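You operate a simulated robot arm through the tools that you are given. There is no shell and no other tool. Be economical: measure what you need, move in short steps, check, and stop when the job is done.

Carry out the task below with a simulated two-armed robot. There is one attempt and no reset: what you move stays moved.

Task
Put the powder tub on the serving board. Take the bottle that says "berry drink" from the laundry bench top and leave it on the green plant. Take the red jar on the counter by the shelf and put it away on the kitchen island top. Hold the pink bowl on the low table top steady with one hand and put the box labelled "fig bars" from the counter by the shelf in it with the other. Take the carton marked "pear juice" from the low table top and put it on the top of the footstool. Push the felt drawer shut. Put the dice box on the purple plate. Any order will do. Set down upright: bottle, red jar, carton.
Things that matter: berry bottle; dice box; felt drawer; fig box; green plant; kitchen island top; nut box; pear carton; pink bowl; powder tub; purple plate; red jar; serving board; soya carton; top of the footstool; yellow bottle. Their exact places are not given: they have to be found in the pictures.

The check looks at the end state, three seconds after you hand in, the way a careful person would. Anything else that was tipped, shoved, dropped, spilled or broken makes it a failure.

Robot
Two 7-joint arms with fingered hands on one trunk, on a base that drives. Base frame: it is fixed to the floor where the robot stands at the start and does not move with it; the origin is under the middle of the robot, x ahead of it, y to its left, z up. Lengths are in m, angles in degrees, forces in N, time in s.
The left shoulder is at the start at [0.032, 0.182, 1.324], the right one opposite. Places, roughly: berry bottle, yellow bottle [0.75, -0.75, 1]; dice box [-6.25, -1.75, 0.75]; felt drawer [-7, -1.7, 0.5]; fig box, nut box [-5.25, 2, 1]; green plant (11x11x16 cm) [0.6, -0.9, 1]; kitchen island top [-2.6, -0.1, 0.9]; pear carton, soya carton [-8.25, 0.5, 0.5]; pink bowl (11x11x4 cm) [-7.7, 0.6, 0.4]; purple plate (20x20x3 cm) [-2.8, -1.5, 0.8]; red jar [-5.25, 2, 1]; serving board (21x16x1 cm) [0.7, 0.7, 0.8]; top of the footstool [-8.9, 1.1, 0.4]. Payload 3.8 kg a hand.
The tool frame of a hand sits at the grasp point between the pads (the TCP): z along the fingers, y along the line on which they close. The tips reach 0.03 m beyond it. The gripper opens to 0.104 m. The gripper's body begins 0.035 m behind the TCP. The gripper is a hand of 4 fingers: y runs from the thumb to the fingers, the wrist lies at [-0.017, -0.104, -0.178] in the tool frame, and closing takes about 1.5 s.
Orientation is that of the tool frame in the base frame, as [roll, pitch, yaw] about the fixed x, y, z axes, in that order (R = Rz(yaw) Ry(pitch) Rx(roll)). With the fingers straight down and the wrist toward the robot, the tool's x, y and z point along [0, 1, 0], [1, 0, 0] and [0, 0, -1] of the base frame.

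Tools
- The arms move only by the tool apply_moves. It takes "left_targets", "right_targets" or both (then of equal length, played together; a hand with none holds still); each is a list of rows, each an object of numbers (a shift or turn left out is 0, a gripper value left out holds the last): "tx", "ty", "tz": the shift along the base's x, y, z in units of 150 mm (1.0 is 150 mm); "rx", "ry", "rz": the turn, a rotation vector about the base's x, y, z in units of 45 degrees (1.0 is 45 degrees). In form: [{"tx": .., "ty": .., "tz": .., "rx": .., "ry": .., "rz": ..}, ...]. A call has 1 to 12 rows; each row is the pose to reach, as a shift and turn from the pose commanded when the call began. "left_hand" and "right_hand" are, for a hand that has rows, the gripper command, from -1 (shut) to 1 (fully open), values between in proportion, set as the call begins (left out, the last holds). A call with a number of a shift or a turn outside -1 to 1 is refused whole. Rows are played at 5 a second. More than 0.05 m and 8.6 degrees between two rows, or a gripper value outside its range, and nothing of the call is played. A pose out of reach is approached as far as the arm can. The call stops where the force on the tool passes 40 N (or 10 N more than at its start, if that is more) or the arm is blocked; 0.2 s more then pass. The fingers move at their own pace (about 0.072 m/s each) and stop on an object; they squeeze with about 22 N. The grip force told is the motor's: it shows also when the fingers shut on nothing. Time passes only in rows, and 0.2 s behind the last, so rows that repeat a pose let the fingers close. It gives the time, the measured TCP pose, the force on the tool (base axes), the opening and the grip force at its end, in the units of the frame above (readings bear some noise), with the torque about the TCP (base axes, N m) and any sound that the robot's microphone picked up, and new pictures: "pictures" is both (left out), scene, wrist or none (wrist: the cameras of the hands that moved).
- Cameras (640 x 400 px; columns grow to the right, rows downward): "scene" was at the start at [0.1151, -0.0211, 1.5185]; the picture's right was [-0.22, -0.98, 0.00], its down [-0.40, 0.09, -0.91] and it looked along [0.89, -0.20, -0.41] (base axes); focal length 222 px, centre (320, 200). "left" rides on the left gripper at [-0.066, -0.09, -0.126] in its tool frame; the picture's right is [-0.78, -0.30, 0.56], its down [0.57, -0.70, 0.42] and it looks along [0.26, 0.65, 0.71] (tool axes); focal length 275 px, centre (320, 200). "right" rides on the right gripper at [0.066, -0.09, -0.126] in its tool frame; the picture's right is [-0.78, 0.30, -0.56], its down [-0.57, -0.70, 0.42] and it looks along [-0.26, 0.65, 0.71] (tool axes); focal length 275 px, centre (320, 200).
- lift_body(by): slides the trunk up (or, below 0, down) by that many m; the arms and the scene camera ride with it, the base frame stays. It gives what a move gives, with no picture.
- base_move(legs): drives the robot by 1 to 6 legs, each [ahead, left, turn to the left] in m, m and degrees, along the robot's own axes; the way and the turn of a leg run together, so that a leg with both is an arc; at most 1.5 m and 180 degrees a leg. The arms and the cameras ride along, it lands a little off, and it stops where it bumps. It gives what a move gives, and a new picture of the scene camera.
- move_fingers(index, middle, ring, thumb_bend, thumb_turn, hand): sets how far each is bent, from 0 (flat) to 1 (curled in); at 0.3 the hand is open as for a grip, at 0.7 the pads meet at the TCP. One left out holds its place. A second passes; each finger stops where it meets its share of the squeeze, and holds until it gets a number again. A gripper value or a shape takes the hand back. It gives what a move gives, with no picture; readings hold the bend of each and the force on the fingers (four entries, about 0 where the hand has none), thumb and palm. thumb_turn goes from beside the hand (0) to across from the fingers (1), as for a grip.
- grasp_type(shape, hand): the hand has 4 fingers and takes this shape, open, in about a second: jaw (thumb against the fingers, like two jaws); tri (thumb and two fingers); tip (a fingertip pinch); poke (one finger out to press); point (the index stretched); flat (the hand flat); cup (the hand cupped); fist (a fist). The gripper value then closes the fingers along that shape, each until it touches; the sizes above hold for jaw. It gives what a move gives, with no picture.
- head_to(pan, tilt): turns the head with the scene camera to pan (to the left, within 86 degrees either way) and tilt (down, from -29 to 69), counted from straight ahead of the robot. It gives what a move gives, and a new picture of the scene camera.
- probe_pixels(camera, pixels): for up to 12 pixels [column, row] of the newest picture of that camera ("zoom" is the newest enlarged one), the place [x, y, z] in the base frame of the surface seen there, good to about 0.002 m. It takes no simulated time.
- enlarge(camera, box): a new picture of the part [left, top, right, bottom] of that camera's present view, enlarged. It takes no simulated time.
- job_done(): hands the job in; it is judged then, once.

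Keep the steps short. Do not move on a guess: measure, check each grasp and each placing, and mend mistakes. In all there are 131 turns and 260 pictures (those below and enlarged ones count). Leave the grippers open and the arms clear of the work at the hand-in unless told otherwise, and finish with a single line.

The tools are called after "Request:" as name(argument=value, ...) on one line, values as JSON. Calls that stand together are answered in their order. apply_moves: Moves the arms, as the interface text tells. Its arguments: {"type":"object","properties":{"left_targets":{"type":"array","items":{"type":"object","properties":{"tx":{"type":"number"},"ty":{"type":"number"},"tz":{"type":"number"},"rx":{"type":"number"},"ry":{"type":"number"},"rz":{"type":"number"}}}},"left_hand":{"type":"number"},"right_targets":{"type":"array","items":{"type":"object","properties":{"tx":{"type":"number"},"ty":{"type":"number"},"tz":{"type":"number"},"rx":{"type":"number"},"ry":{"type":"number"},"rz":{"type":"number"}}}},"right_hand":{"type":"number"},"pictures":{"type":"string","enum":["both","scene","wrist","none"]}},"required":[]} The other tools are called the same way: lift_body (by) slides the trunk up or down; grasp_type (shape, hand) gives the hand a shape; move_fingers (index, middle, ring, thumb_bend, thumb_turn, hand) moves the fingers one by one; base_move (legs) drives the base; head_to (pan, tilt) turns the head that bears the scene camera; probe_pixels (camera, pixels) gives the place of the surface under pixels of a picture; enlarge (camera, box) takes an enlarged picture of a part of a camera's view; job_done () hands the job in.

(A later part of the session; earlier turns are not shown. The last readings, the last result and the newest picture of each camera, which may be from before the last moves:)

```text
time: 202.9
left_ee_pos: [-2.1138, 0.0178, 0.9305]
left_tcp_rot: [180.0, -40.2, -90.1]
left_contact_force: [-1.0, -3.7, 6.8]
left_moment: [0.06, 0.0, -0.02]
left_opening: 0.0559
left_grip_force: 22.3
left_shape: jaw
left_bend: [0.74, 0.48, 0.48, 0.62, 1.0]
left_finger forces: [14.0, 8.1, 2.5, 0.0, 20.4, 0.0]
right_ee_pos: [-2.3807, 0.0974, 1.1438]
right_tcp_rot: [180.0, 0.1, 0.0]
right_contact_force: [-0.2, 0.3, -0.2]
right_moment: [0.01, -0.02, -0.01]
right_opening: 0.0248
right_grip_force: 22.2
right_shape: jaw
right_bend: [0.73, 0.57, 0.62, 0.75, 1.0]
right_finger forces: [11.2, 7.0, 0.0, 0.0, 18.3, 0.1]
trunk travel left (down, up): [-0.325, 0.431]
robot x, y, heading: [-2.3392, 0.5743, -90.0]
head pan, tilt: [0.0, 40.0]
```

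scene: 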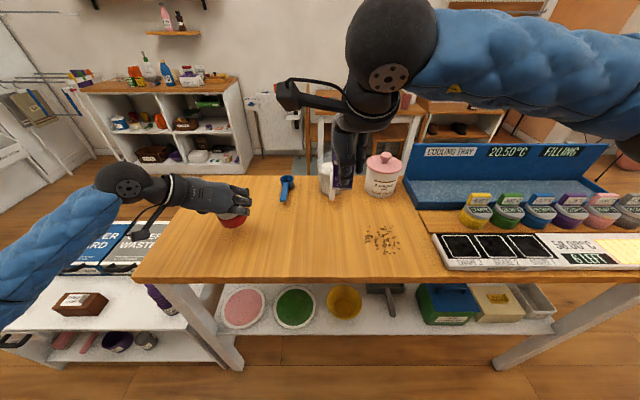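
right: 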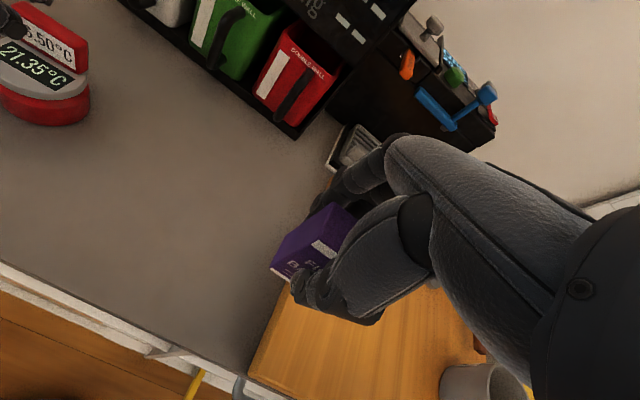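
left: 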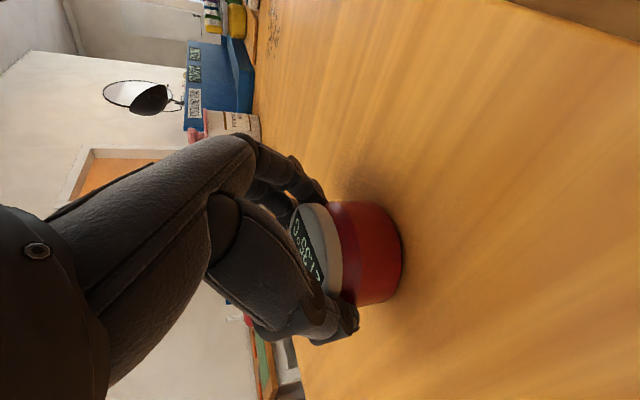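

It's in firm contact. I'll open and withdraw back and up.

Request:
apply_moves(left_targets=[{"tz": 0.01}, {"tz": 0.01}, {"tz": 0.01}, {"tz": 0.01}, {"tz": 0.01}, {"tz": 0.2, "ty": 0.15}, {"tz": 0.4, "ty": 0.33}, {"tz": 0.62, "ty": 0.52}, {"tz": 0.85, "ty": 0.7}], left_hand=1, pictures="scene")

Request:
enlarge(camera="scene", box=[180, 150, 360, 270])

```text
time: 204.9
left_ee_pos: [-2.1153, 0.1275, 1.0552]
left_tcp_rot: [-180.0, -40.0, -90.1]
left_contact_force: [0.2, -0.3, -0.5]
left_moment: [0.01, -0.02, 0.0]
left_opening: 0.1037
left_grip_force: 0.1
left_shape: jaw
left_bend: [0.3, 0.3, 0.3, 0.3, 0.97]
left_finger forces: [0.0, 0.0, 0.0, 0.0, 0.1, 0.0]
right_ee_pos: [-2.3791, 0.0978, 1.1454]
right_tcp_rot: [179.9, 0.2, 0.0]
right_contact_force: [0.9, 0.2, -0.4]
right_moment: [-0.02, 0.0, 0.02]
right_opening: 0.0249
right_grip_force: 22.3
right_shape: jaw
right_bend: [0.73, 0.57, 0.62, 0.75, 1.0]
right_finger forces: [11.2, 7.0, 0.0, 0.1, 18.2, 0.0]
trunk travel left (down, up): [-0.325, 0.431]
robot x, y, heading: [-2.341, 0.5725, -90.3]
head pan, tilt: [0.0, 40.0]
```

scene: 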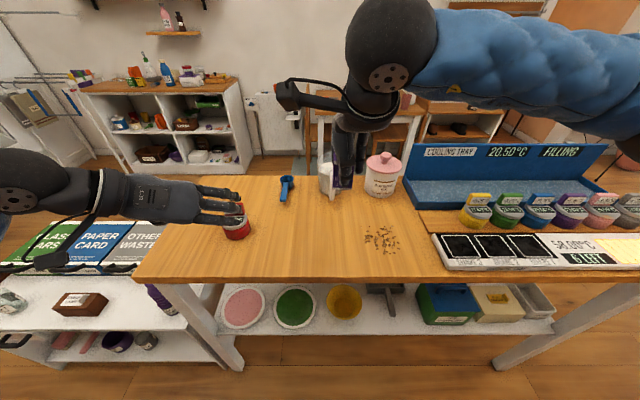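

```text
3.33 times, centred on (270, 210) of scene
```

zoom: 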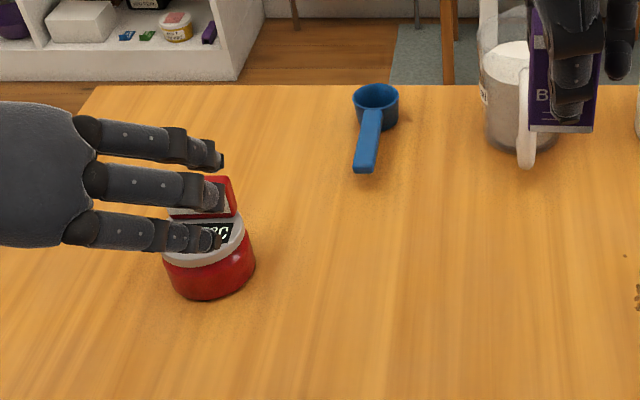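

The jar stands upright on the island. Next is the low table: raise the trunk, back off, and drive around via the corridor.

Request:
lift_body(by=0.25)

Request:
base_move(legs=[[-0.4, 0, 0], [0, 0, -90], [1.5, 0, 0], [0.4, 0, 0], [0, 1.5, 0], [0, 0.35, 0]])

Request:
head_to(pan=0, tilt=25)

```text
time: 207.5
left_ee_pos: [-2.1136, 0.1241, 1.3055]
left_tcp_rot: [179.9, -40.0, -90.1]
left_contact_force: [0.7, 0.0, 0.3]
left_moment: [0.01, -0.03, -0.02]
left_opening: 0.1036
left_grip_force: 0.0
left_shape: jaw
left_bend: [0.3, 0.3, 0.3, 0.3, 0.97]
left_finger forces: [0.0, 0.0, 0.0, 0.0, 0.0, 0.0]
right_ee_pos: [-2.3787, 0.0972, 1.3945]
right_tcp_rot: [179.9, 0.2, 0.0]
right_contact_force: [0.3, 0.6, -0.4]
right_moment: [-0.03, -0.01, -0.03]
right_opening: 0.025
right_grip_force: 21.8
right_shape: jaw
right_bend: [0.73, 0.57, 0.62, 0.75, 1.0]
right_finger forces: [11.1, 7.0, 0.0, 0.0, 18.2, 0.0]
trunk travel left (down, up): [-0.575, 0.181]
robot x, y, heading: [-2.3395, 0.5735, -90.0]
head pan, tilt: [0.0, 40.0]
```

```text
time: 231.8
left_ee_pos: [-4.5817, -1.1622, 1.307]
left_tcp_rot: [179.8, -40.1, -177.7]
left_contact_force: [0.1, 0.0, -0.5]
left_moment: [-0.01, -0.04, 0.0]
left_opening: 0.1036
left_grip_force: 0.2
left_shape: jaw
left_bend: [0.3, 0.3, 0.3, 0.3, 0.97]
left_finger forces: [0.0, 0.0, 0.0, 0.0, 0.0, 0.0]
right_ee_pos: [-4.6201, -0.8973, 1.3939]
right_tcp_rot: [-180.0, 0.1, -87.9]
right_contact_force: [-0.8, 0.6, -1.3]
right_moment: [0.02, -0.01, -0.04]
right_opening: 0.0245
right_grip_force: 22.1
right_shape: jaw
right_bend: [0.73, 0.57, 0.62, 0.75, 1.0]
right_finger forces: [11.1, 6.7, 0.0, 0.0, 17.9, 0.0]
trunk travel left (down, up): [-0.575, 0.181]
robot x, y, heading: [-4.1395, -0.9185, -177.5]
head pan, tilt: [0.0, 40.0]
```

scene: 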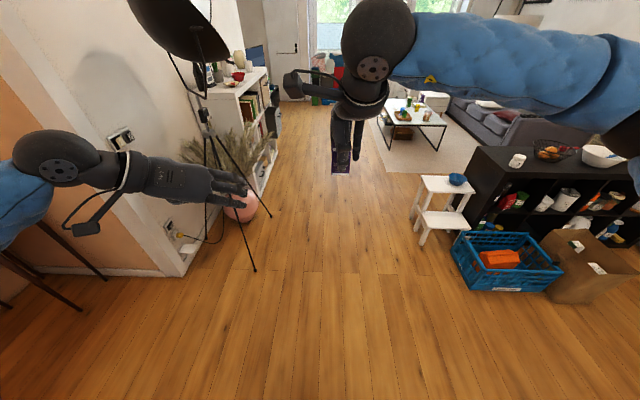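

```text
time: 232.6
left_ee_pos: [-4.5824, -1.1622, 1.3059]
left_tcp_rot: [179.9, -40.1, -177.9]
left_contact_force: [0.7, 0.2, 0.5]
left_moment: [0.0, 0.02, 0.0]
left_opening: 0.1038
left_grip_force: 0.1
left_shape: jaw
left_bend: [0.3, 0.3, 0.3, 0.3, 0.97]
left_finger forces: [0.0, 0.0, 0.0, 0.0, 0.1, 0.1]
right_ee_pos: [-4.62, -0.8976, 1.3943]
right_tcp_rot: [-179.8, 0.1, -88.0]
right_contact_force: [0.7, -0.1, -0.1]
right_moment: [0.03, 0.0, 0.0]
right_opening: 0.025
right_grip_force: 21.4
right_shape: jaw
right_bend: [0.73, 0.57, 0.62, 0.75, 1.0]
right_finger forces: [11.1, 6.8, 0.0, 0.0, 17.9, 0.0]
trunk travel left (down, up): [-0.575, 0.181]
robot x, y, heading: [-4.1399, -0.9172, -177.8]
head pan, tilt: [0.0, 25.0]
```

scene: 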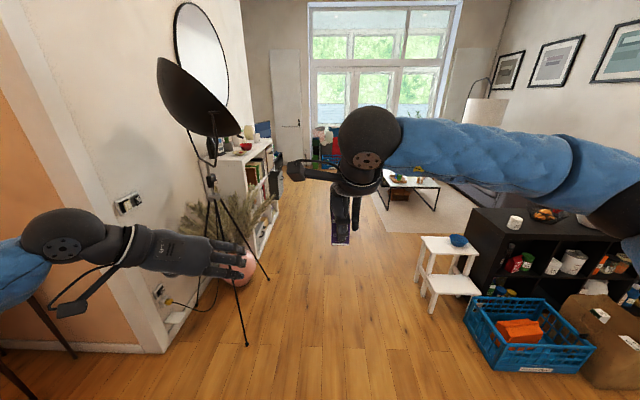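

The lamp stand is close on the left, so I'll probe it and the step stool for clearance.

Request:
probe_pixels(camera="scene", pixels=[[247, 344], [268, 278], [235, 130], [200, 90], [416, 285], [430, 310], [423, 240], [250, 230], [300, 260], [380, 210], [240, 265]])

Request:
apply_moves(left_targets=[{"tx": 0.2, "ty": 0.1}, {"tx": 0.4, "ty": 0.2}, {"tx": 0.6, "ty": 0.3}, {"tx": 0.7, "ty": 0.4}], pictures="none")

```text
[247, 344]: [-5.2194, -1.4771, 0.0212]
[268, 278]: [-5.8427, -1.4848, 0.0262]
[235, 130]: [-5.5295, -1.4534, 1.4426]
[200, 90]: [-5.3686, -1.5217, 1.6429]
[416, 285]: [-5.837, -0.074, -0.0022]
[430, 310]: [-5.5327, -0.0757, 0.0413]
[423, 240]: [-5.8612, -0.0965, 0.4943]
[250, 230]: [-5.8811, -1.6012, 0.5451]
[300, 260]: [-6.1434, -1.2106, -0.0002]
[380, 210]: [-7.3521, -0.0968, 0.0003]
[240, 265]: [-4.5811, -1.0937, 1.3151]
```

```text
time: 233.6
left_ee_pos: [-4.5058, -1.1035, 1.3089]
left_tcp_rot: [-180.0, -40.0, -177.9]
left_contact_force: [1.4, 0.5, -0.1]
left_moment: [-0.01, -0.03, 0.03]
left_opening: 0.1035
left_grip_force: 0.1
left_shape: jaw
left_bend: [0.3, 0.3, 0.3, 0.3, 0.97]
left_finger forces: [0.1, 0.0, 0.0, 0.0, 0.1, 0.1]
left hand out of reach, approached as far as the arm can: row 3, 4
right_ee_pos: [-4.6213, -0.8974, 1.3945]
right_tcp_rot: [-180.0, 0.1, -87.8]
right_contact_force: [-0.4, 0.3, -0.8]
right_moment: [0.03, -0.01, 0.01]
right_opening: 0.0247
right_grip_force: 22.6
right_shape: jaw
right_bend: [0.73, 0.57, 0.62, 0.75, 1.0]
right_finger forces: [11.1, 6.8, 0.0, 0.1, 17.9, 0.1]
trunk travel left (down, up): [-0.575, 0.181]
robot x, y, heading: [-4.141, -0.9201, -177.8]
head pan, tilt: [0.0, 25.0]
```

I'll shift right 0.2 m to centre between lamp and stool, and advance.

Request:
base_move(legs=[[0, 0.0, -2.3], [0, -0.2, 0], [1.5, 0, 0], [0.9, 0, 0]])

Request:
head_to(pan=-35, tilt=35)

```text
time: 246.9
left_ee_pos: [-6.907, -0.8793, 1.3096]
left_tcp_rot: [179.9, -40.0, -179.8]
left_contact_force: [-0.6, -0.2, -0.5]
left_moment: [0.01, -0.01, -0.02]
left_opening: 0.1034
left_grip_force: 0.0
left_shape: jaw
left_bend: [0.3, 0.3, 0.3, 0.3, 0.97]
left_finger forces: [0.1, 0.0, 0.0, 0.0, 0.0, 0.0]
right_ee_pos: [-7.0145, -0.6682, 1.3954]
right_tcp_rot: [180.0, 0.1, -89.8]
right_contact_force: [-0.1, -0.4, -0.6]
right_moment: [0.0, -0.02, -0.01]
right_opening: 0.0247
right_grip_force: 22.5
right_shape: jaw
right_bend: [0.73, 0.57, 0.62, 0.75, 1.0]
right_finger forces: [11.1, 6.8, 0.0, 0.0, 18.0, 0.1]
trunk travel left (down, up): [-0.575, 0.181]
robot x, y, heading: [-6.5318, -0.7055, -179.9]
head pan, tilt: [0.0, 25.0]
```

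scene: 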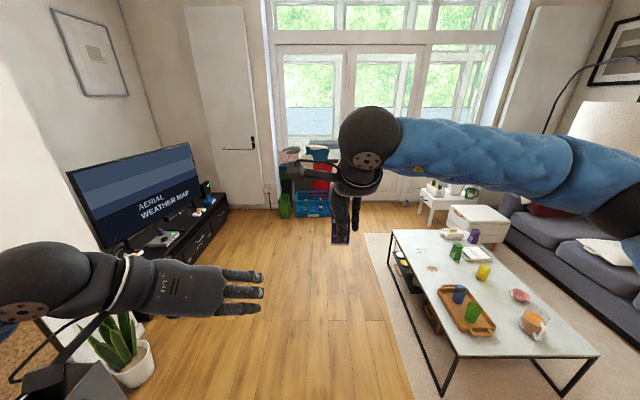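

```text
time: 247.9
left_ee_pos: [-6.9078, -0.8793, 1.3093]
left_tcp_rot: [179.9, -40.0, -179.9]
left_contact_force: [0.8, 0.1, 0.2]
left_moment: [0.0, -0.02, -0.03]
left_opening: 0.1038
left_grip_force: 0.0
left_shape: jaw
left_bend: [0.3, 0.3, 0.3, 0.3, 0.97]
left_finger forces: [0.0, 0.0, 0.1, 0.1, 0.0, 0.0]
right_ee_pos: [-7.0152, -0.6698, 1.3949]
right_tcp_rot: [-180.0, 0.1, -89.8]
right_contact_force: [0.5, 0.6, 0.7]
right_moment: [0.0, 0.0, -0.01]
right_opening: 0.0247
right_grip_force: 22.2
right_shape: jaw
right_bend: [0.73, 0.57, 0.62, 0.75, 1.0]
right_finger forces: [11.0, 6.8, 0.1, 0.0, 17.9, 0.1]
trunk travel left (down, up): [-0.575, 0.181]
robot x, y, heading: [-6.5362, -0.7107, -179.9]
head pan, tilt: [-35.0, 35.0]
```

scene: 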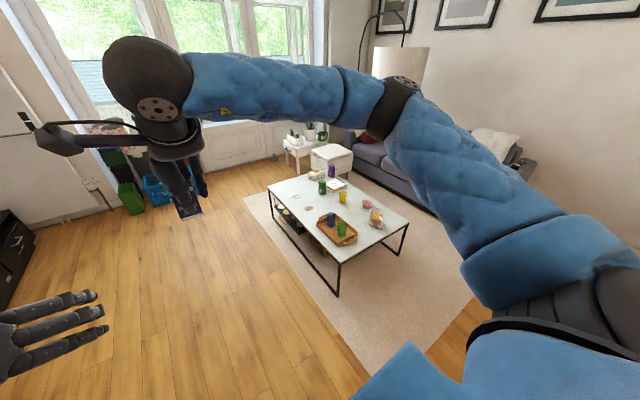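

Request:
enlarge(camera="scene", box=[260, 130, 420, 270])

Request:
probe_pixels(camera="zoom", pixels=[[425, 288], [462, 350], [325, 265], [250, 235], [340, 220], [305, 210], [290, 165], [35, 240], [310, 365], [585, 360], [540, 280], [330, 120]])

```text
2.86 times, centred on (340, 200) of scene
```

zoom: 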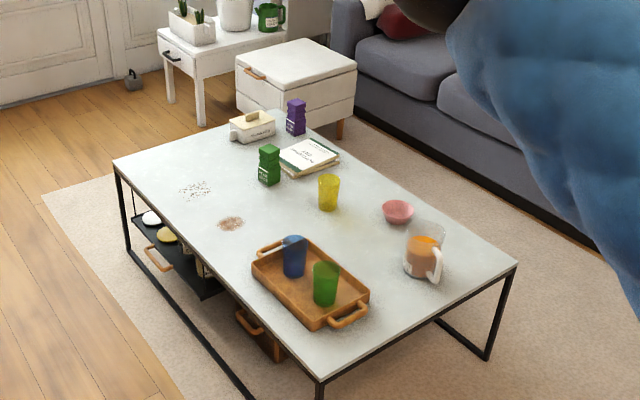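

```text
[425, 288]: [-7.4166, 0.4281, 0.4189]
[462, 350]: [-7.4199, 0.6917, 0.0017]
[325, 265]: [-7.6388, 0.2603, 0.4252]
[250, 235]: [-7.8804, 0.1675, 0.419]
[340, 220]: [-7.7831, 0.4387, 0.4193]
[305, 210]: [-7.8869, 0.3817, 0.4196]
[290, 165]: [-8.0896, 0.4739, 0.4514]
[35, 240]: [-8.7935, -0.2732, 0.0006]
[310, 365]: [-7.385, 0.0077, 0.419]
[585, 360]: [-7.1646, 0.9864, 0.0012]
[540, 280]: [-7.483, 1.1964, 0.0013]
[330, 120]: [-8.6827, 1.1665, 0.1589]
```

I'll look closer at the bowl, cartons, footstool and table corners.

Request:
probe_pixels(camera="zoom", pixels=[[398, 210], [383, 208], [412, 210], [398, 203], [515, 262], [318, 380], [115, 160], [290, 130], [297, 60], [245, 75], [350, 85], [260, 170]])

Request:
enlarge(camera="scene", box=[310, 155, 370, 205])

```text
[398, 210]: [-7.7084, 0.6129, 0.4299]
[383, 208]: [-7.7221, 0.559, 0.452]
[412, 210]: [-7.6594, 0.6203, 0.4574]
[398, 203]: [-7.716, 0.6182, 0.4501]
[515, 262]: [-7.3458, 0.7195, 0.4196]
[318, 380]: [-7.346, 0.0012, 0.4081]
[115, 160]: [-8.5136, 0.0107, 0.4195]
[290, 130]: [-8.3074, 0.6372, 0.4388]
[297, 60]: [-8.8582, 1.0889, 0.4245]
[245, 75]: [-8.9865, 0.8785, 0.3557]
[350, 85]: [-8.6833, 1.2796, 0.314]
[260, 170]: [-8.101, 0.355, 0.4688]
```

```text
8.00 times, centred on (340, 180) of scene
```

zoom: 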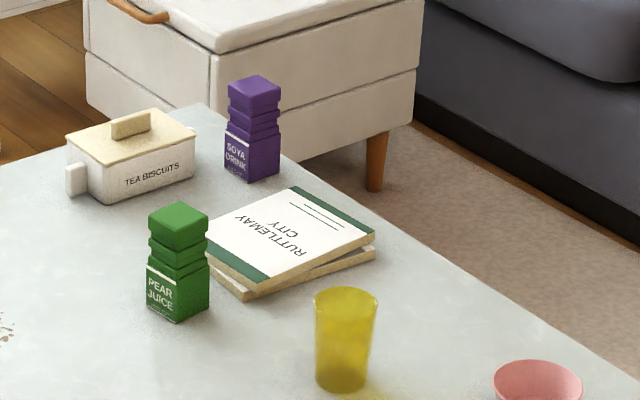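

The green carton is PEAR JUICE, the purple one SOYA DRINK, and the pink bowl is at about (−7.69, 0.60). I'll approach from the table's near end, x=−7.35, side-stepping right then forward.

Request:
base_move(legs=[[0, -1.27, 0], [0.3, 0, 0]])

Request:
head_to(pan=0, tilt=50)

```text
time: 255.8
left_ee_pos: [-7.2115, 0.3675, 1.3091]
left_tcp_rot: [179.9, -40.0, 178.7]
left_contact_force: [0.0, 0.4, -0.8]
left_moment: [-0.01, -0.03, -0.02]
left_opening: 0.1035
left_grip_force: 0.1
left_shape: jaw
left_bend: [0.3, 0.3, 0.3, 0.3, 0.97]
left_finger forces: [0.0, 0.0, 0.1, 0.0, 0.0, 0.0]
right_ee_pos: [-7.3148, 0.5811, 1.3939]
right_tcp_rot: [179.9, 0.0, -91.4]
right_contact_force: [-0.1, 0.2, -0.9]
right_moment: [0.01, -0.04, 0.02]
right_opening: 0.0244
right_grip_force: 22.5
right_shape: jaw
right_bend: [0.73, 0.57, 0.62, 0.75, 1.0]
right_finger forces: [11.0, 6.7, 0.0, 0.1, 17.9, 0.1]
trunk travel left (down, up): [-0.575, 0.181]
robot x, y, heading: [-6.8331, 0.5305, 178.7]
head pan, tilt: [-35.0, 35.0]
```

scene: 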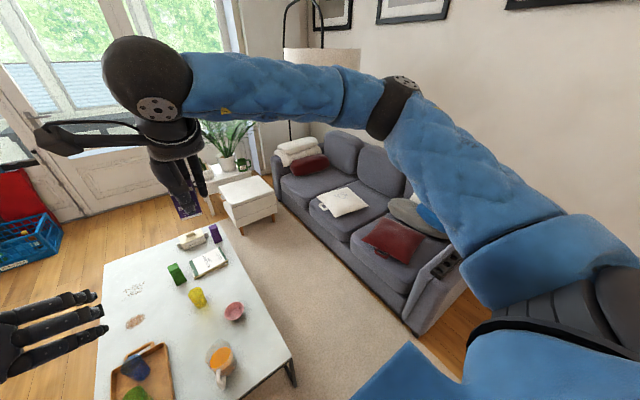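

```text
time: 256.9
left_ee_pos: [-7.2124, 0.3682, 1.3096]
left_tcp_rot: [179.9, -40.1, 178.7]
left_contact_force: [0.3, 0.0, -0.2]
left_moment: [0.0, 0.0, 0.01]
left_opening: 0.1036
left_grip_force: 0.1
left_shape: jaw
left_bend: [0.3, 0.3, 0.3, 0.3, 0.97]
left_finger forces: [0.1, 0.1, 0.0, 0.1, 0.1, 0.0]
right_ee_pos: [-7.3129, 0.5819, 1.3938]
right_tcp_rot: [180.0, 0.2, -91.3]
right_contact_force: [-0.1, 0.0, -0.9]
right_moment: [0.01, 0.0, -0.03]
right_opening: 0.0247
right_grip_force: 21.8
right_shape: jaw
right_bend: [0.73, 0.57, 0.62, 0.75, 1.0]
right_finger forces: [11.1, 6.8, 0.1, 0.0, 17.9, 0.0]
trunk travel left (down, up): [-0.575, 0.181]
robot x, y, heading: [-6.8365, 0.5319, 178.9]
head pan, tilt: [0.0, 50.0]
```

scene: 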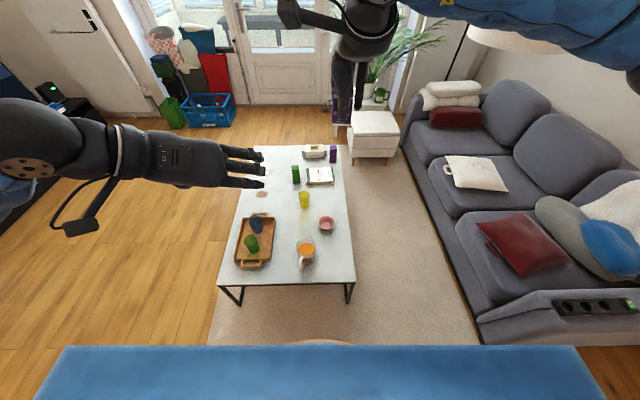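

Request:
probe_pixels(camera="scene", pixels=[[478, 345], [455, 290], [430, 225], [407, 165], [355, 285], [326, 225], [305, 255], [300, 240], [315, 262], [304, 200], [297, 178], [350, 300]])

Request:
enlarge(camera="scene", box=[220, 130, 380, 290])

```text
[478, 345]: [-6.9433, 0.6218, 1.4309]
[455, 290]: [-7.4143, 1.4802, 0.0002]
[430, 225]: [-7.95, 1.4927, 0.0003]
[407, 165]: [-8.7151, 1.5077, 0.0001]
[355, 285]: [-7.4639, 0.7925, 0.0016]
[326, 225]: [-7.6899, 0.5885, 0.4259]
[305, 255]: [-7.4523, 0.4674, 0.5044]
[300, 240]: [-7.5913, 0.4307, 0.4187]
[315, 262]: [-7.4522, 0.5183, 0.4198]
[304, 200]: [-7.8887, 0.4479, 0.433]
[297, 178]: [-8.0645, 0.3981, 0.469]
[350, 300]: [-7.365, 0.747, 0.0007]
```

```text
2.50 times, centred on (300, 210) of scene
```

zoom: 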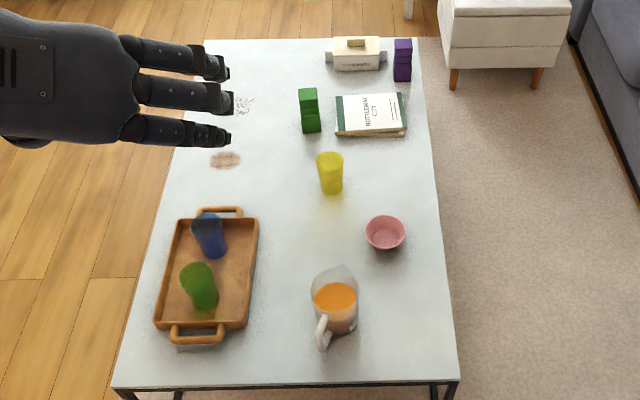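

There's a 75 cm aisle between table and sofa. I'll drive into it and face the table, which puts the bowl about 0.5 m ahead.

Request:
base_move(legs=[[0, 0, 1.2], [0, -0.59, 0], [0.84, 0, 0]])

Request:
base_move(legs=[[0, 0, 90]])

Request:
head_to(pan=0, tilt=55)

```text
time: 264.6
left_ee_pos: [-8.0573, 0.9253, 1.3085]
left_tcp_rot: [179.7, -40.1, -179.4]
left_contact_force: [0.2, -0.6, -0.1]
left_moment: [-0.02, -0.01, 0.0]
left_opening: 0.1036
left_grip_force: 0.1
left_shape: jaw
left_bend: [0.3, 0.3, 0.3, 0.3, 0.97]
left_finger forces: [0.0, 0.0, 0.0, 0.1, 0.0, 0.0]
right_ee_pos: [-8.1654, 1.1355, 1.3933]
right_tcp_rot: [180.0, 0.1, -89.4]
right_contact_force: [-0.2, -0.3, -0.4]
right_moment: [0.0, 0.01, -0.02]
right_opening: 0.0249
right_grip_force: 22.1
right_shape: jaw
right_bend: [0.73, 0.57, 0.62, 0.75, 1.0]
right_finger forces: [11.1, 6.9, 0.0, 0.1, 17.9, 0.0]
trunk travel left (down, up): [-0.575, 0.181]
robot x, y, heading: [-7.6902, 1.0985, -179.3]
head pan, tilt: [0.0, 50.0]
```

scene: 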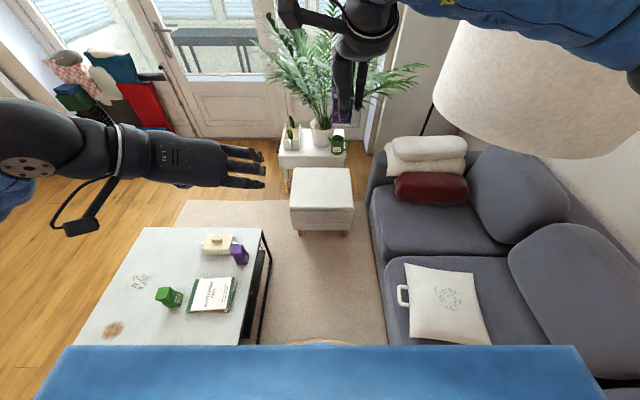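

```text
time: 268.8
left_ee_pos: [-7.5169, 0.7276, 1.3087]
left_tcp_rot: [179.9, -40.0, -90.1]
left_contact_force: [-0.4, -0.8, -0.9]
left_moment: [0.0, 0.0, 0.01]
left_opening: 0.1035
left_grip_force: 0.0
left_shape: jaw
left_bend: [0.3, 0.3, 0.3, 0.3, 0.97]
left_finger forces: [0.0, 0.0, 0.0, 0.0, 0.0, 0.0]
right_ee_pos: [-7.7287, 0.6213, 1.3953]
right_tcp_rot: [180.0, 0.2, 0.0]
right_contact_force: [-0.3, -0.7, -0.4]
right_moment: [-0.01, -0.02, 0.05]
right_opening: 0.0248
right_grip_force: 21.9
right_shape: jaw
right_bend: [0.73, 0.57, 0.62, 0.75, 1.0]
right_finger forces: [11.1, 6.6, 0.0, 0.1, 17.7, 0.0]
trunk travel left (down, up): [-0.575, 0.181]
robot x, y, heading: [-7.6867, 1.1031, -89.8]
head pan, tilt: [0.0, 50.0]
```

scene: 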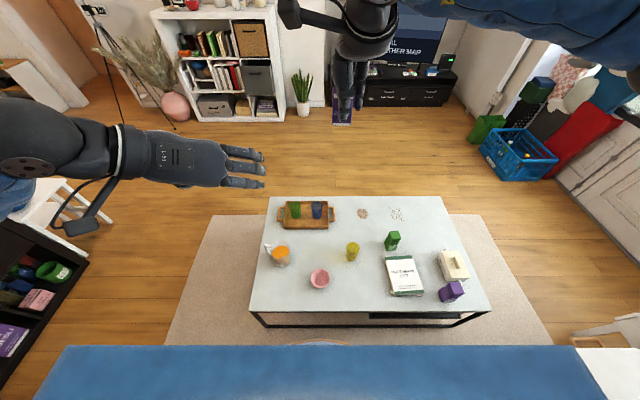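

```text
time: 269.5
left_ee_pos: [-7.5173, 0.7284, 1.3103]
left_tcp_rot: [179.8, -40.0, -90.1]
left_contact_force: [-0.8, 0.0, 0.6]
left_moment: [-0.02, -0.01, 0.02]
left_opening: 0.1037
left_grip_force: 0.1
left_shape: jaw
left_bend: [0.3, 0.3, 0.3, 0.3, 0.97]
left_finger forces: [0.0, 0.0, 0.0, 0.0, 0.0, 0.0]
right_ee_pos: [-7.7273, 0.6212, 1.3949]
right_tcp_rot: [-179.9, 0.1, 0.0]
right_contact_force: [0.2, 0.4, -0.4]
right_moment: [-0.01, 0.01, 0.01]
right_opening: 0.0245
right_grip_force: 21.7
right_shape: jaw
right_bend: [0.73, 0.57, 0.62, 0.75, 1.0]
right_finger forces: [11.1, 6.6, 0.1, 0.0, 17.7, 0.0]
trunk travel left (down, up): [-0.575, 0.181]
robot x, y, heading: [-7.6832, 1.1004, -89.7]
head pan, tilt: [0.0, 55.0]
```

scene: 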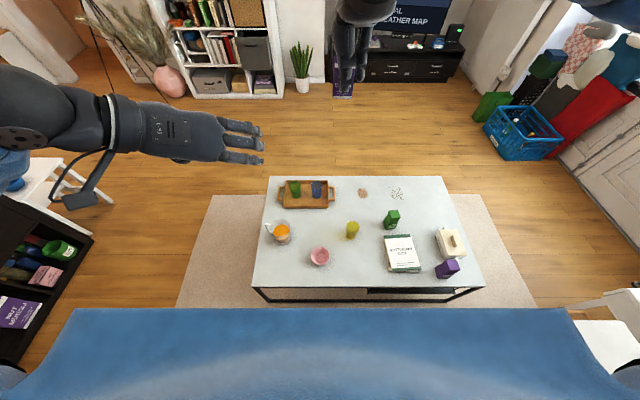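

The bowl is straight ahead. I'll lower the trunk 0.55 m and measure the bowl.

Request:
lift_body(by=-0.55)

Request:
apply_moves(left_targets=[{"tz": 0}], right_targets=[{"tz": 0}], pictures="both")

```text
refused: -0.55 is not a number from -0.4 to 0.4
```

```text
time: 269.9
left_ee_pos: [-7.5162, 0.728, 1.3093]
left_tcp_rot: [179.9, -40.0, -90.1]
left_contact_force: [-1.1, -0.5, -0.1]
left_moment: [0.01, 0.01, -0.03]
left_opening: 0.1036
left_grip_force: 0.0
left_shape: jaw
left_bend: [0.3, 0.3, 0.3, 0.3, 0.97]
left_finger forces: [0.0, 0.0, 0.0, 0.1, 0.0, 0.1]
right_ee_pos: [-7.7281, 0.6213, 1.3939]
right_tcp_rot: [-179.9, 0.1, -0.1]
right_contact_force: [-0.4, -0.4, 0.8]
right_moment: [0.0, 0.02, -0.03]
right_opening: 0.0246
right_grip_force: 21.8
right_shape: jaw
right_bend: [0.73, 0.57, 0.62, 0.75, 1.0]
right_finger forces: [11.1, 6.6, 0.0, 0.0, 17.7, 0.0]
trunk travel left (down, up): [-0.575, 0.181]
robot x, y, heading: [-7.6868, 1.0977, -90.0]
head pan, tilt: [0.0, 55.0]
```

scene: 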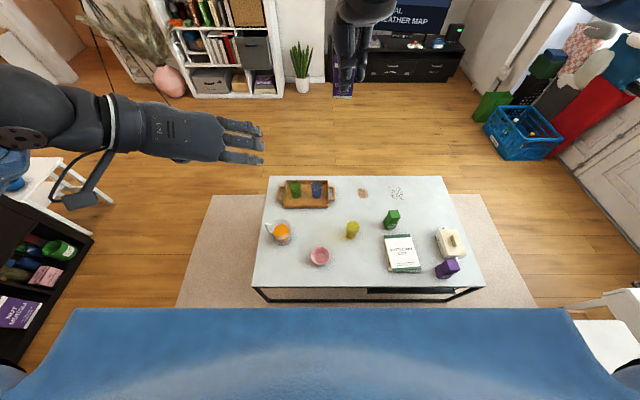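
right: 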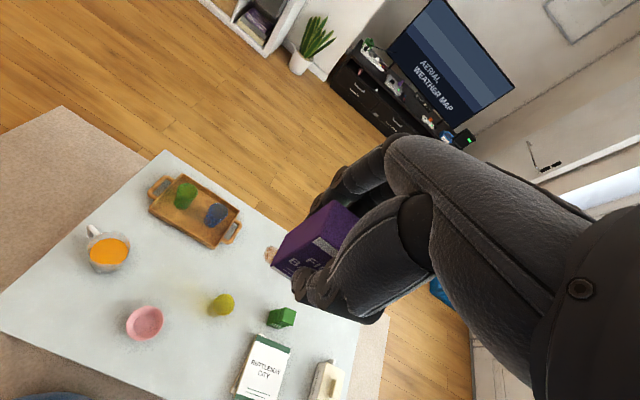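
left: 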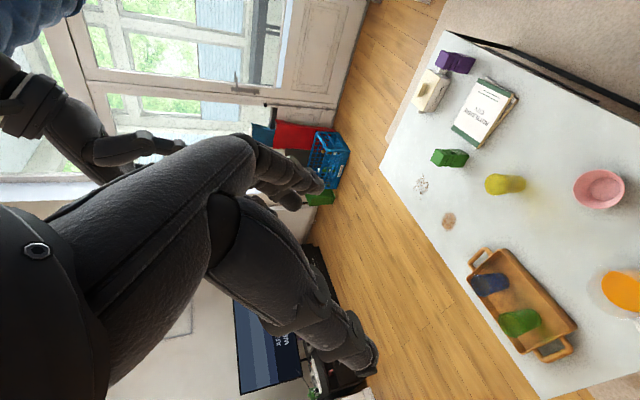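

Request:
lift_body(by=-0.35)

Request:
lift_body(by=-0.2)

Request:
apply_moves(left_targets=[{"tz": 0}], right_targets=[{"tz": 0}], pictures="both")

```text
time: 273.3
left_ee_pos: [-7.5159, 0.6848, 0.8939]
left_tcp_rot: [179.8, -29.3, -90.2]
left_contact_force: [-0.1, 0.3, -0.5]
left_moment: [-0.05, 0.03, -0.03]
left_opening: 0.1037
left_grip_force: 0.1
left_shape: jaw
left_bend: [0.3, 0.3, 0.3, 0.3, 0.97]
left_finger forces: [0.1, 0.0, 0.0, 0.0, 0.0, 0.0]
right_ee_pos: [-7.7287, 0.6215, 1.0462]
right_tcp_rot: [-180.0, 0.1, 0.0]
right_contact_force: [-0.1, 0.1, -1.2]
right_moment: [0.0, 0.01, 0.01]
right_opening: 0.0248
right_grip_force: 22.3
right_shape: jaw
right_bend: [0.73, 0.57, 0.62, 0.75, 1.0]
right_finger forces: [11.1, 6.6, 0.0, 0.1, 17.6, 0.1]
trunk travel left (down, up): [-0.225, 0.531]
robot x, y, heading: [-7.691, 1.1016, -90.0]
head pan, tilt: [0.0, 55.0]
```

```text
time: 275.4
left_ee_pos: [-7.5168, 0.6499, 0.6151]
left_tcp_rot: [179.7, -14.8, -90.3]
left_contact_force: [-0.6, 0.6, 0.7]
left_moment: [0.0, -0.01, 0.02]
left_opening: 0.1036
left_grip_force: 0.0
left_shape: jaw
left_bend: [0.3, 0.3, 0.3, 0.3, 0.97]
left_finger forces: [0.0, 0.1, 0.0, 0.0, 0.1, 0.1]
right_ee_pos: [-7.7284, 0.6225, 0.8438]
right_tcp_rot: [179.9, 0.2, 0.0]
right_contact_force: [-0.7, 0.0, -1.0]
right_moment: [0.0, 0.0, -0.01]
right_opening: 0.0247
right_grip_force: 22.0
right_shape: jaw
right_bend: [0.73, 0.57, 0.62, 0.75, 1.0]
right_finger forces: [11.1, 6.5, 0.1, 0.1, 17.7, 0.0]
trunk travel left (down, up): [-0.025, 0.731]
robot x, y, heading: [-7.6843, 1.0987, -89.8]
head pan, tilt: [0.0, 55.0]
```

```text
time: 275.9
left_ee_pos: [-7.518, 0.6492, 0.6151]
left_tcp_rot: [179.8, -14.7, -90.2]
left_contact_force: [0.5, 1.2, 0.7]
left_moment: [0.02, 0.02, 0.0]
left_opening: 0.1035
left_grip_force: 0.1
left_shape: jaw
left_bend: [0.3, 0.3, 0.3, 0.3, 0.97]
left_finger forces: [0.0, 0.0, 0.1, 0.0, 0.0, 0.0]
right_ee_pos: [-7.7274, 0.6218, 0.8465]
right_tcp_rot: [179.9, 0.1, 0.0]
right_contact_force: [0.4, -0.9, -0.2]
right_moment: [0.01, 0.01, 0.04]
right_opening: 0.0244
right_grip_force: 21.7
right_shape: jaw
right_bend: [0.73, 0.57, 0.62, 0.75, 1.0]
right_finger forces: [11.0, 6.6, 0.0, 0.0, 17.7, 0.1]
trunk travel left (down, up): [-0.025, 0.731]
robot x, y, heading: [-7.6853, 1.095, -89.9]
head pan, tilt: [0.0, 55.0]
```

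scene: 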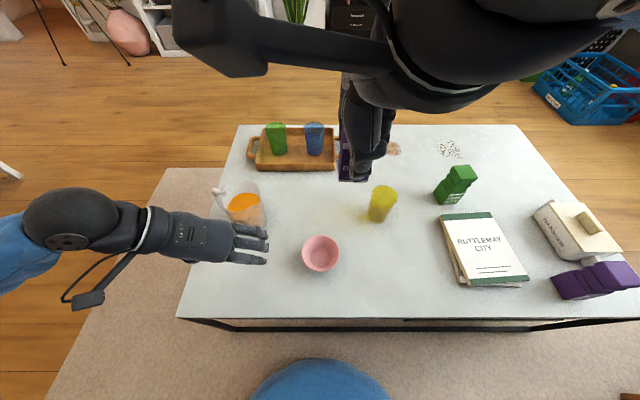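
right: 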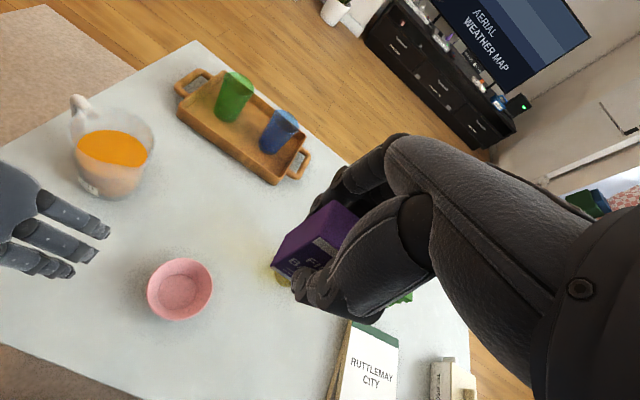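
left: 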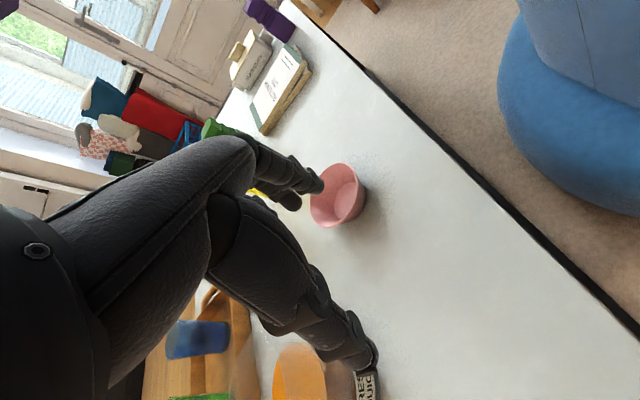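

I'll measure the bowl rim and the jug.

Request:
probe_pixels(camera="right", pixels=[[149, 288], [211, 283], [178, 260], [180, 318], [180, 285], [200, 265], [160, 310], [120, 195], [150, 160]])

Request:
probe_pixels(camera="scene", pixels=[[303, 250], [338, 250], [321, 237], [321, 258], [244, 195], [260, 215], [220, 195], [455, 168], [455, 195], [382, 190], [453, 185]])

```text
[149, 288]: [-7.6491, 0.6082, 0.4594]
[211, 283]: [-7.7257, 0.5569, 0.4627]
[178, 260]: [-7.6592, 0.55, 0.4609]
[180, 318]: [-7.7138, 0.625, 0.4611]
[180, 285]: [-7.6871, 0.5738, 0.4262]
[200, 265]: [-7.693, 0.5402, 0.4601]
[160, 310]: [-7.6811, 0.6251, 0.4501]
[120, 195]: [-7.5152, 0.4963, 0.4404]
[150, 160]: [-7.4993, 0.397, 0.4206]
```

```text
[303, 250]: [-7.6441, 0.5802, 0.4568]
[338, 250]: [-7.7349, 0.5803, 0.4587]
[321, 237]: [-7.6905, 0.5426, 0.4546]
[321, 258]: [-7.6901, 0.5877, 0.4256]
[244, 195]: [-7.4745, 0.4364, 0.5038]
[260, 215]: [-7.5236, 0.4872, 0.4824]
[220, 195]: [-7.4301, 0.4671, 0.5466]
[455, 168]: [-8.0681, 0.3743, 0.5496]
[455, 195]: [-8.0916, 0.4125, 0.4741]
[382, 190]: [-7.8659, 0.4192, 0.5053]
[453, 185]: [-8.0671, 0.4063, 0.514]
```

The bowl's rim is at z 0.461, centred at (−7.690, 0.585) with radius about 0.048. I'll bring the left hand, tilted 20° outward with a small opening, above the rim's left point.

Request:
apply_moves(left_targets=[{"tx": -0.2, "ty": -0.1, "tz": 0, "rx": 0.08, "ry": 0.11}, {"tx": -0.4, "ty": -0.2, "tz": -0.05, "rx": 0.16, "ry": 0.22}, {"tx": -0.6, "ty": -0.3, "tz": -0.15, "rx": 0.24, "ry": 0.33}, {"tx": -0.83, "ty": -0.43, "tz": -0.25, "rx": 0.327, "ry": 0.444}, {"tx": -0.83, "ty": -0.43, "tz": -0.25, "rx": 0.327, "ry": 0.444}], left_hand=-0.35, pictures="both")

```text
time: 277.1
left_ee_pos: [-7.6429, 0.5853, 0.5792]
left_tcp_rot: [159.9, 0.6, -88.0]
left_contact_force: [0.6, 0.3, 0.6]
left_moment: [0.01, -0.01, 0.01]
left_opening: 0.034
left_grip_force: 0.1
left_shape: jaw
left_bend: [0.74, 0.52, 0.5, 0.73, 1.0]
left_finger forces: [0.0, 0.0, 0.1, 0.0, 0.0, 0.1]
right_ee_pos: [-7.7266, 0.6227, 0.8444]
right_tcp_rot: [180.0, 0.1, 0.0]
right_contact_force: [0.0, -0.1, -1.6]
right_moment: [0.02, -0.01, -0.01]
right_opening: 0.0247
right_grip_force: 21.8
right_shape: jaw
right_bend: [0.73, 0.57, 0.62, 0.75, 1.0]
right_finger forces: [11.0, 6.6, 0.1, 0.0, 17.7, 0.0]
trunk travel left (down, up): [-0.025, 0.731]
robot x, y, heading: [-7.6857, 1.0961, -90.1]
head pan, tilt: [0.0, 55.0]
```

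scene: 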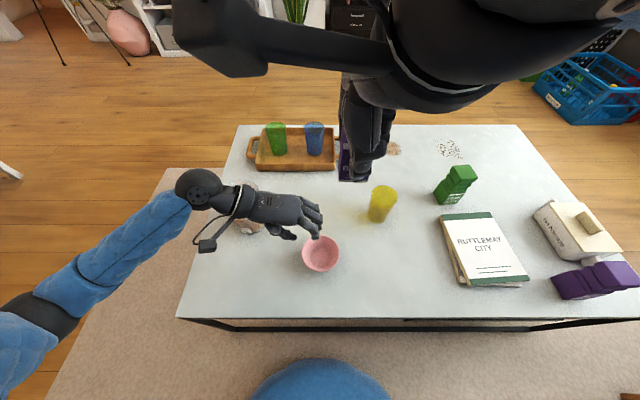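
left: 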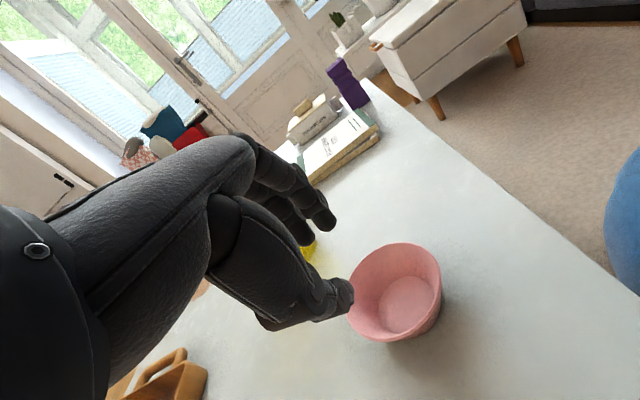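

Alignment is good and the wrist clears the jug by y. I'll lower to straddle the rim.

Request:
apply_moves(left_targets=[{"tz": -0.25}, {"tz": -0.5}, {"tz": -0.6}, {"tz": -0.69}, {"tz": -0.69}], pictures="both")

Request:
enlarge(camera="scene", box=[170, 150, 370, 290])

```text
time: 278.2
left_ee_pos: [-7.6422, 0.5861, 0.4748]
left_tcp_rot: [159.8, 0.6, -87.7]
left_contact_force: [-0.7, 1.0, -0.2]
left_moment: [0.0, 0.0, -0.05]
left_opening: 0.0342
left_grip_force: 0.1
left_shape: jaw
left_bend: [0.74, 0.52, 0.49, 0.73, 1.0]
left_finger forces: [0.0, 0.1, 1.0, 0.0, 0.1, 0.1]
right_ee_pos: [-7.7278, 0.6213, 0.844]
right_tcp_rot: [-180.0, 0.2, -0.1]
right_contact_force: [0.1, -0.2, -0.7]
right_moment: [-0.01, -0.01, 0.02]
right_opening: 0.0246
right_grip_force: 21.9
right_shape: jaw
right_bend: [0.73, 0.57, 0.62, 0.75, 1.0]
right_finger forces: [11.1, 6.6, 0.0, 0.1, 17.7, 0.1]
trunk travel left (down, up): [-0.025, 0.731]
robot x, y, heading: [-7.6849, 1.1024, -89.8]
head pan, tilt: [0.0, 55.0]
```

scene: 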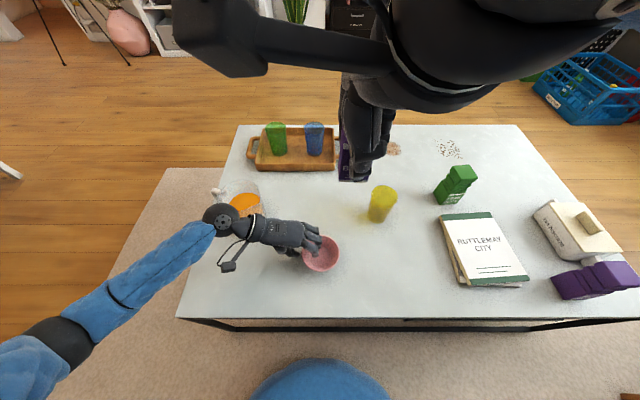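
left: 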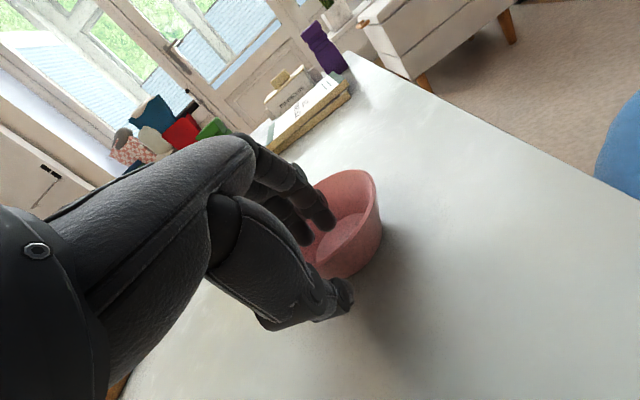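

```text
2.86 times, centred on (270, 220) of scene
```

zoom: 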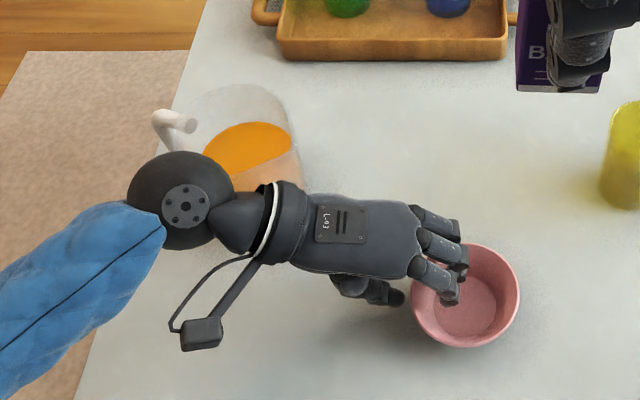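

The fingers are inside and the thumb outside. I'll close to hold the bowl, and move the right hand (fig box) above its free half.

Request:
apply_moves(left_targets=[{"tz": 0}, {"tz": 0}, {"tz": 0}, {"tz": 0}, {"tz": 0}, {"tz": 0}], right_targets=[{"tz": -0.3}, {"tz": -0.6, "tx": 0.05, "ty": -0.1}, {"tz": -0.85, "tx": 0.1, "ty": -0.2}, {"tz": -1, "tx": 0.1, "ty": -0.24}, {"tz": -1, "tx": 0.1, "ty": -0.24}, {"tz": -1, "tx": 0.1, "ty": -0.24}], left_hand=-1, pictures="both")

Request:
enlarge(camera="left", box=[200, 100, 440, 320])

```text
time: 279.6
left_ee_pos: [-7.6419, 0.5857, 0.4755]
left_tcp_rot: [159.8, 0.5, -87.7]
left_contact_force: [-0.6, 0.2, -0.3]
left_moment: [-0.07, 0.07, -0.04]
left_opening: 0.0008
left_grip_force: 21.9
left_shape: jaw
left_bend: [0.7, 0.69, 0.56, 0.71, 1.0]
left_finger forces: [12.6, 5.4, 2.4, 0.0, 19.8, 0.1]
right_ee_pos: [-7.7124, 0.5861, 0.6952]
right_tcp_rot: [180.0, 0.1, 0.0]
right_contact_force: [-1.0, -0.1, -0.5]
right_moment: [-0.03, 0.01, 0.04]
right_opening: 0.0245
right_grip_force: 22.0
right_shape: jaw
right_bend: [0.73, 0.57, 0.62, 0.75, 1.0]
right_finger forces: [11.1, 6.6, 0.1, 0.0, 17.7, 0.0]
trunk travel left (down, up): [-0.025, 0.731]
robot x, y, heading: [-7.6876, 1.0997, -89.9]
head pan, tilt: [0.0, 55.0]
```

scene: 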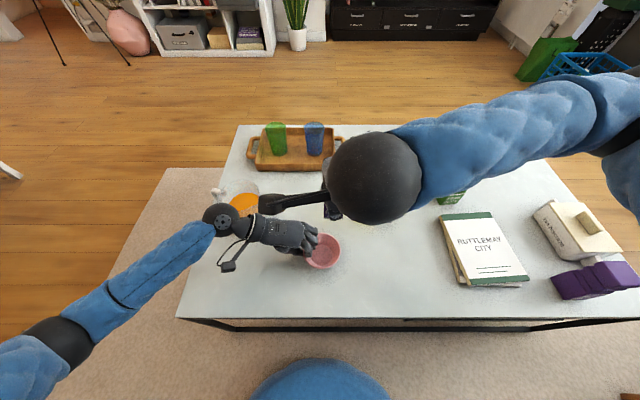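
right: 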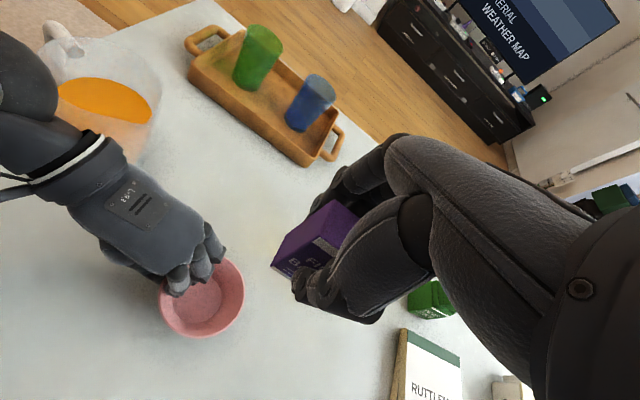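
left: 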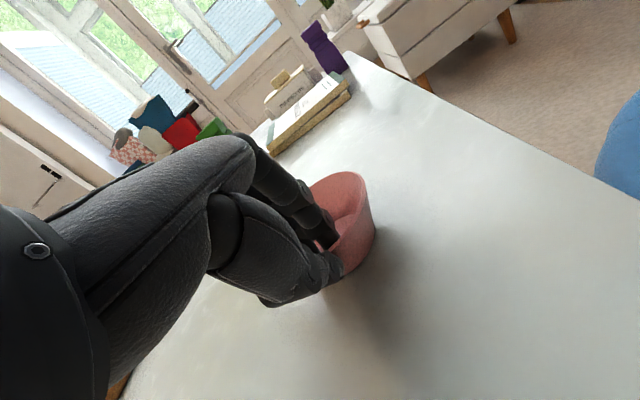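

```text
1.82 times, centred on (320, 210) of left
```

zoom: 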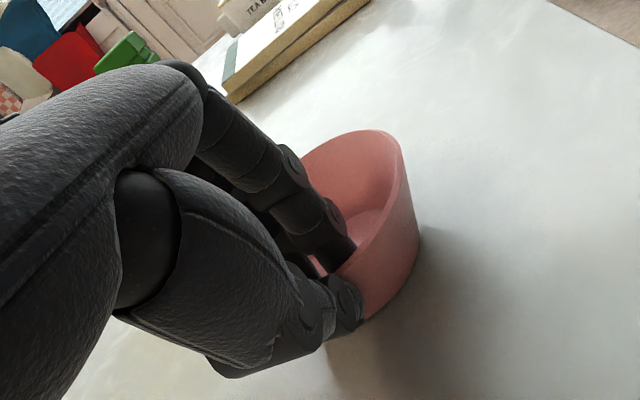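

The bowl is held. I'll re-measure it in the right picture.

Request:
probe_pixels(camera="right", pixels=[[244, 285], [205, 336], [162, 312], [228, 262], [203, 300], [230, 322], [185, 297], [215, 285], [275, 270], [320, 275]])

```text
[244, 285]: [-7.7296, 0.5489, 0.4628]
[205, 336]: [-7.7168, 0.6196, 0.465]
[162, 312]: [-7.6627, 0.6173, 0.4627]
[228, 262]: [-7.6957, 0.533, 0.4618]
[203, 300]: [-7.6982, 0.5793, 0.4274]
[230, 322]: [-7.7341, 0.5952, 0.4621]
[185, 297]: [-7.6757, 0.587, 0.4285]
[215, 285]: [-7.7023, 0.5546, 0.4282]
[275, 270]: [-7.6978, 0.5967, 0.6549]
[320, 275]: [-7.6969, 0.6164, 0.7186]
```

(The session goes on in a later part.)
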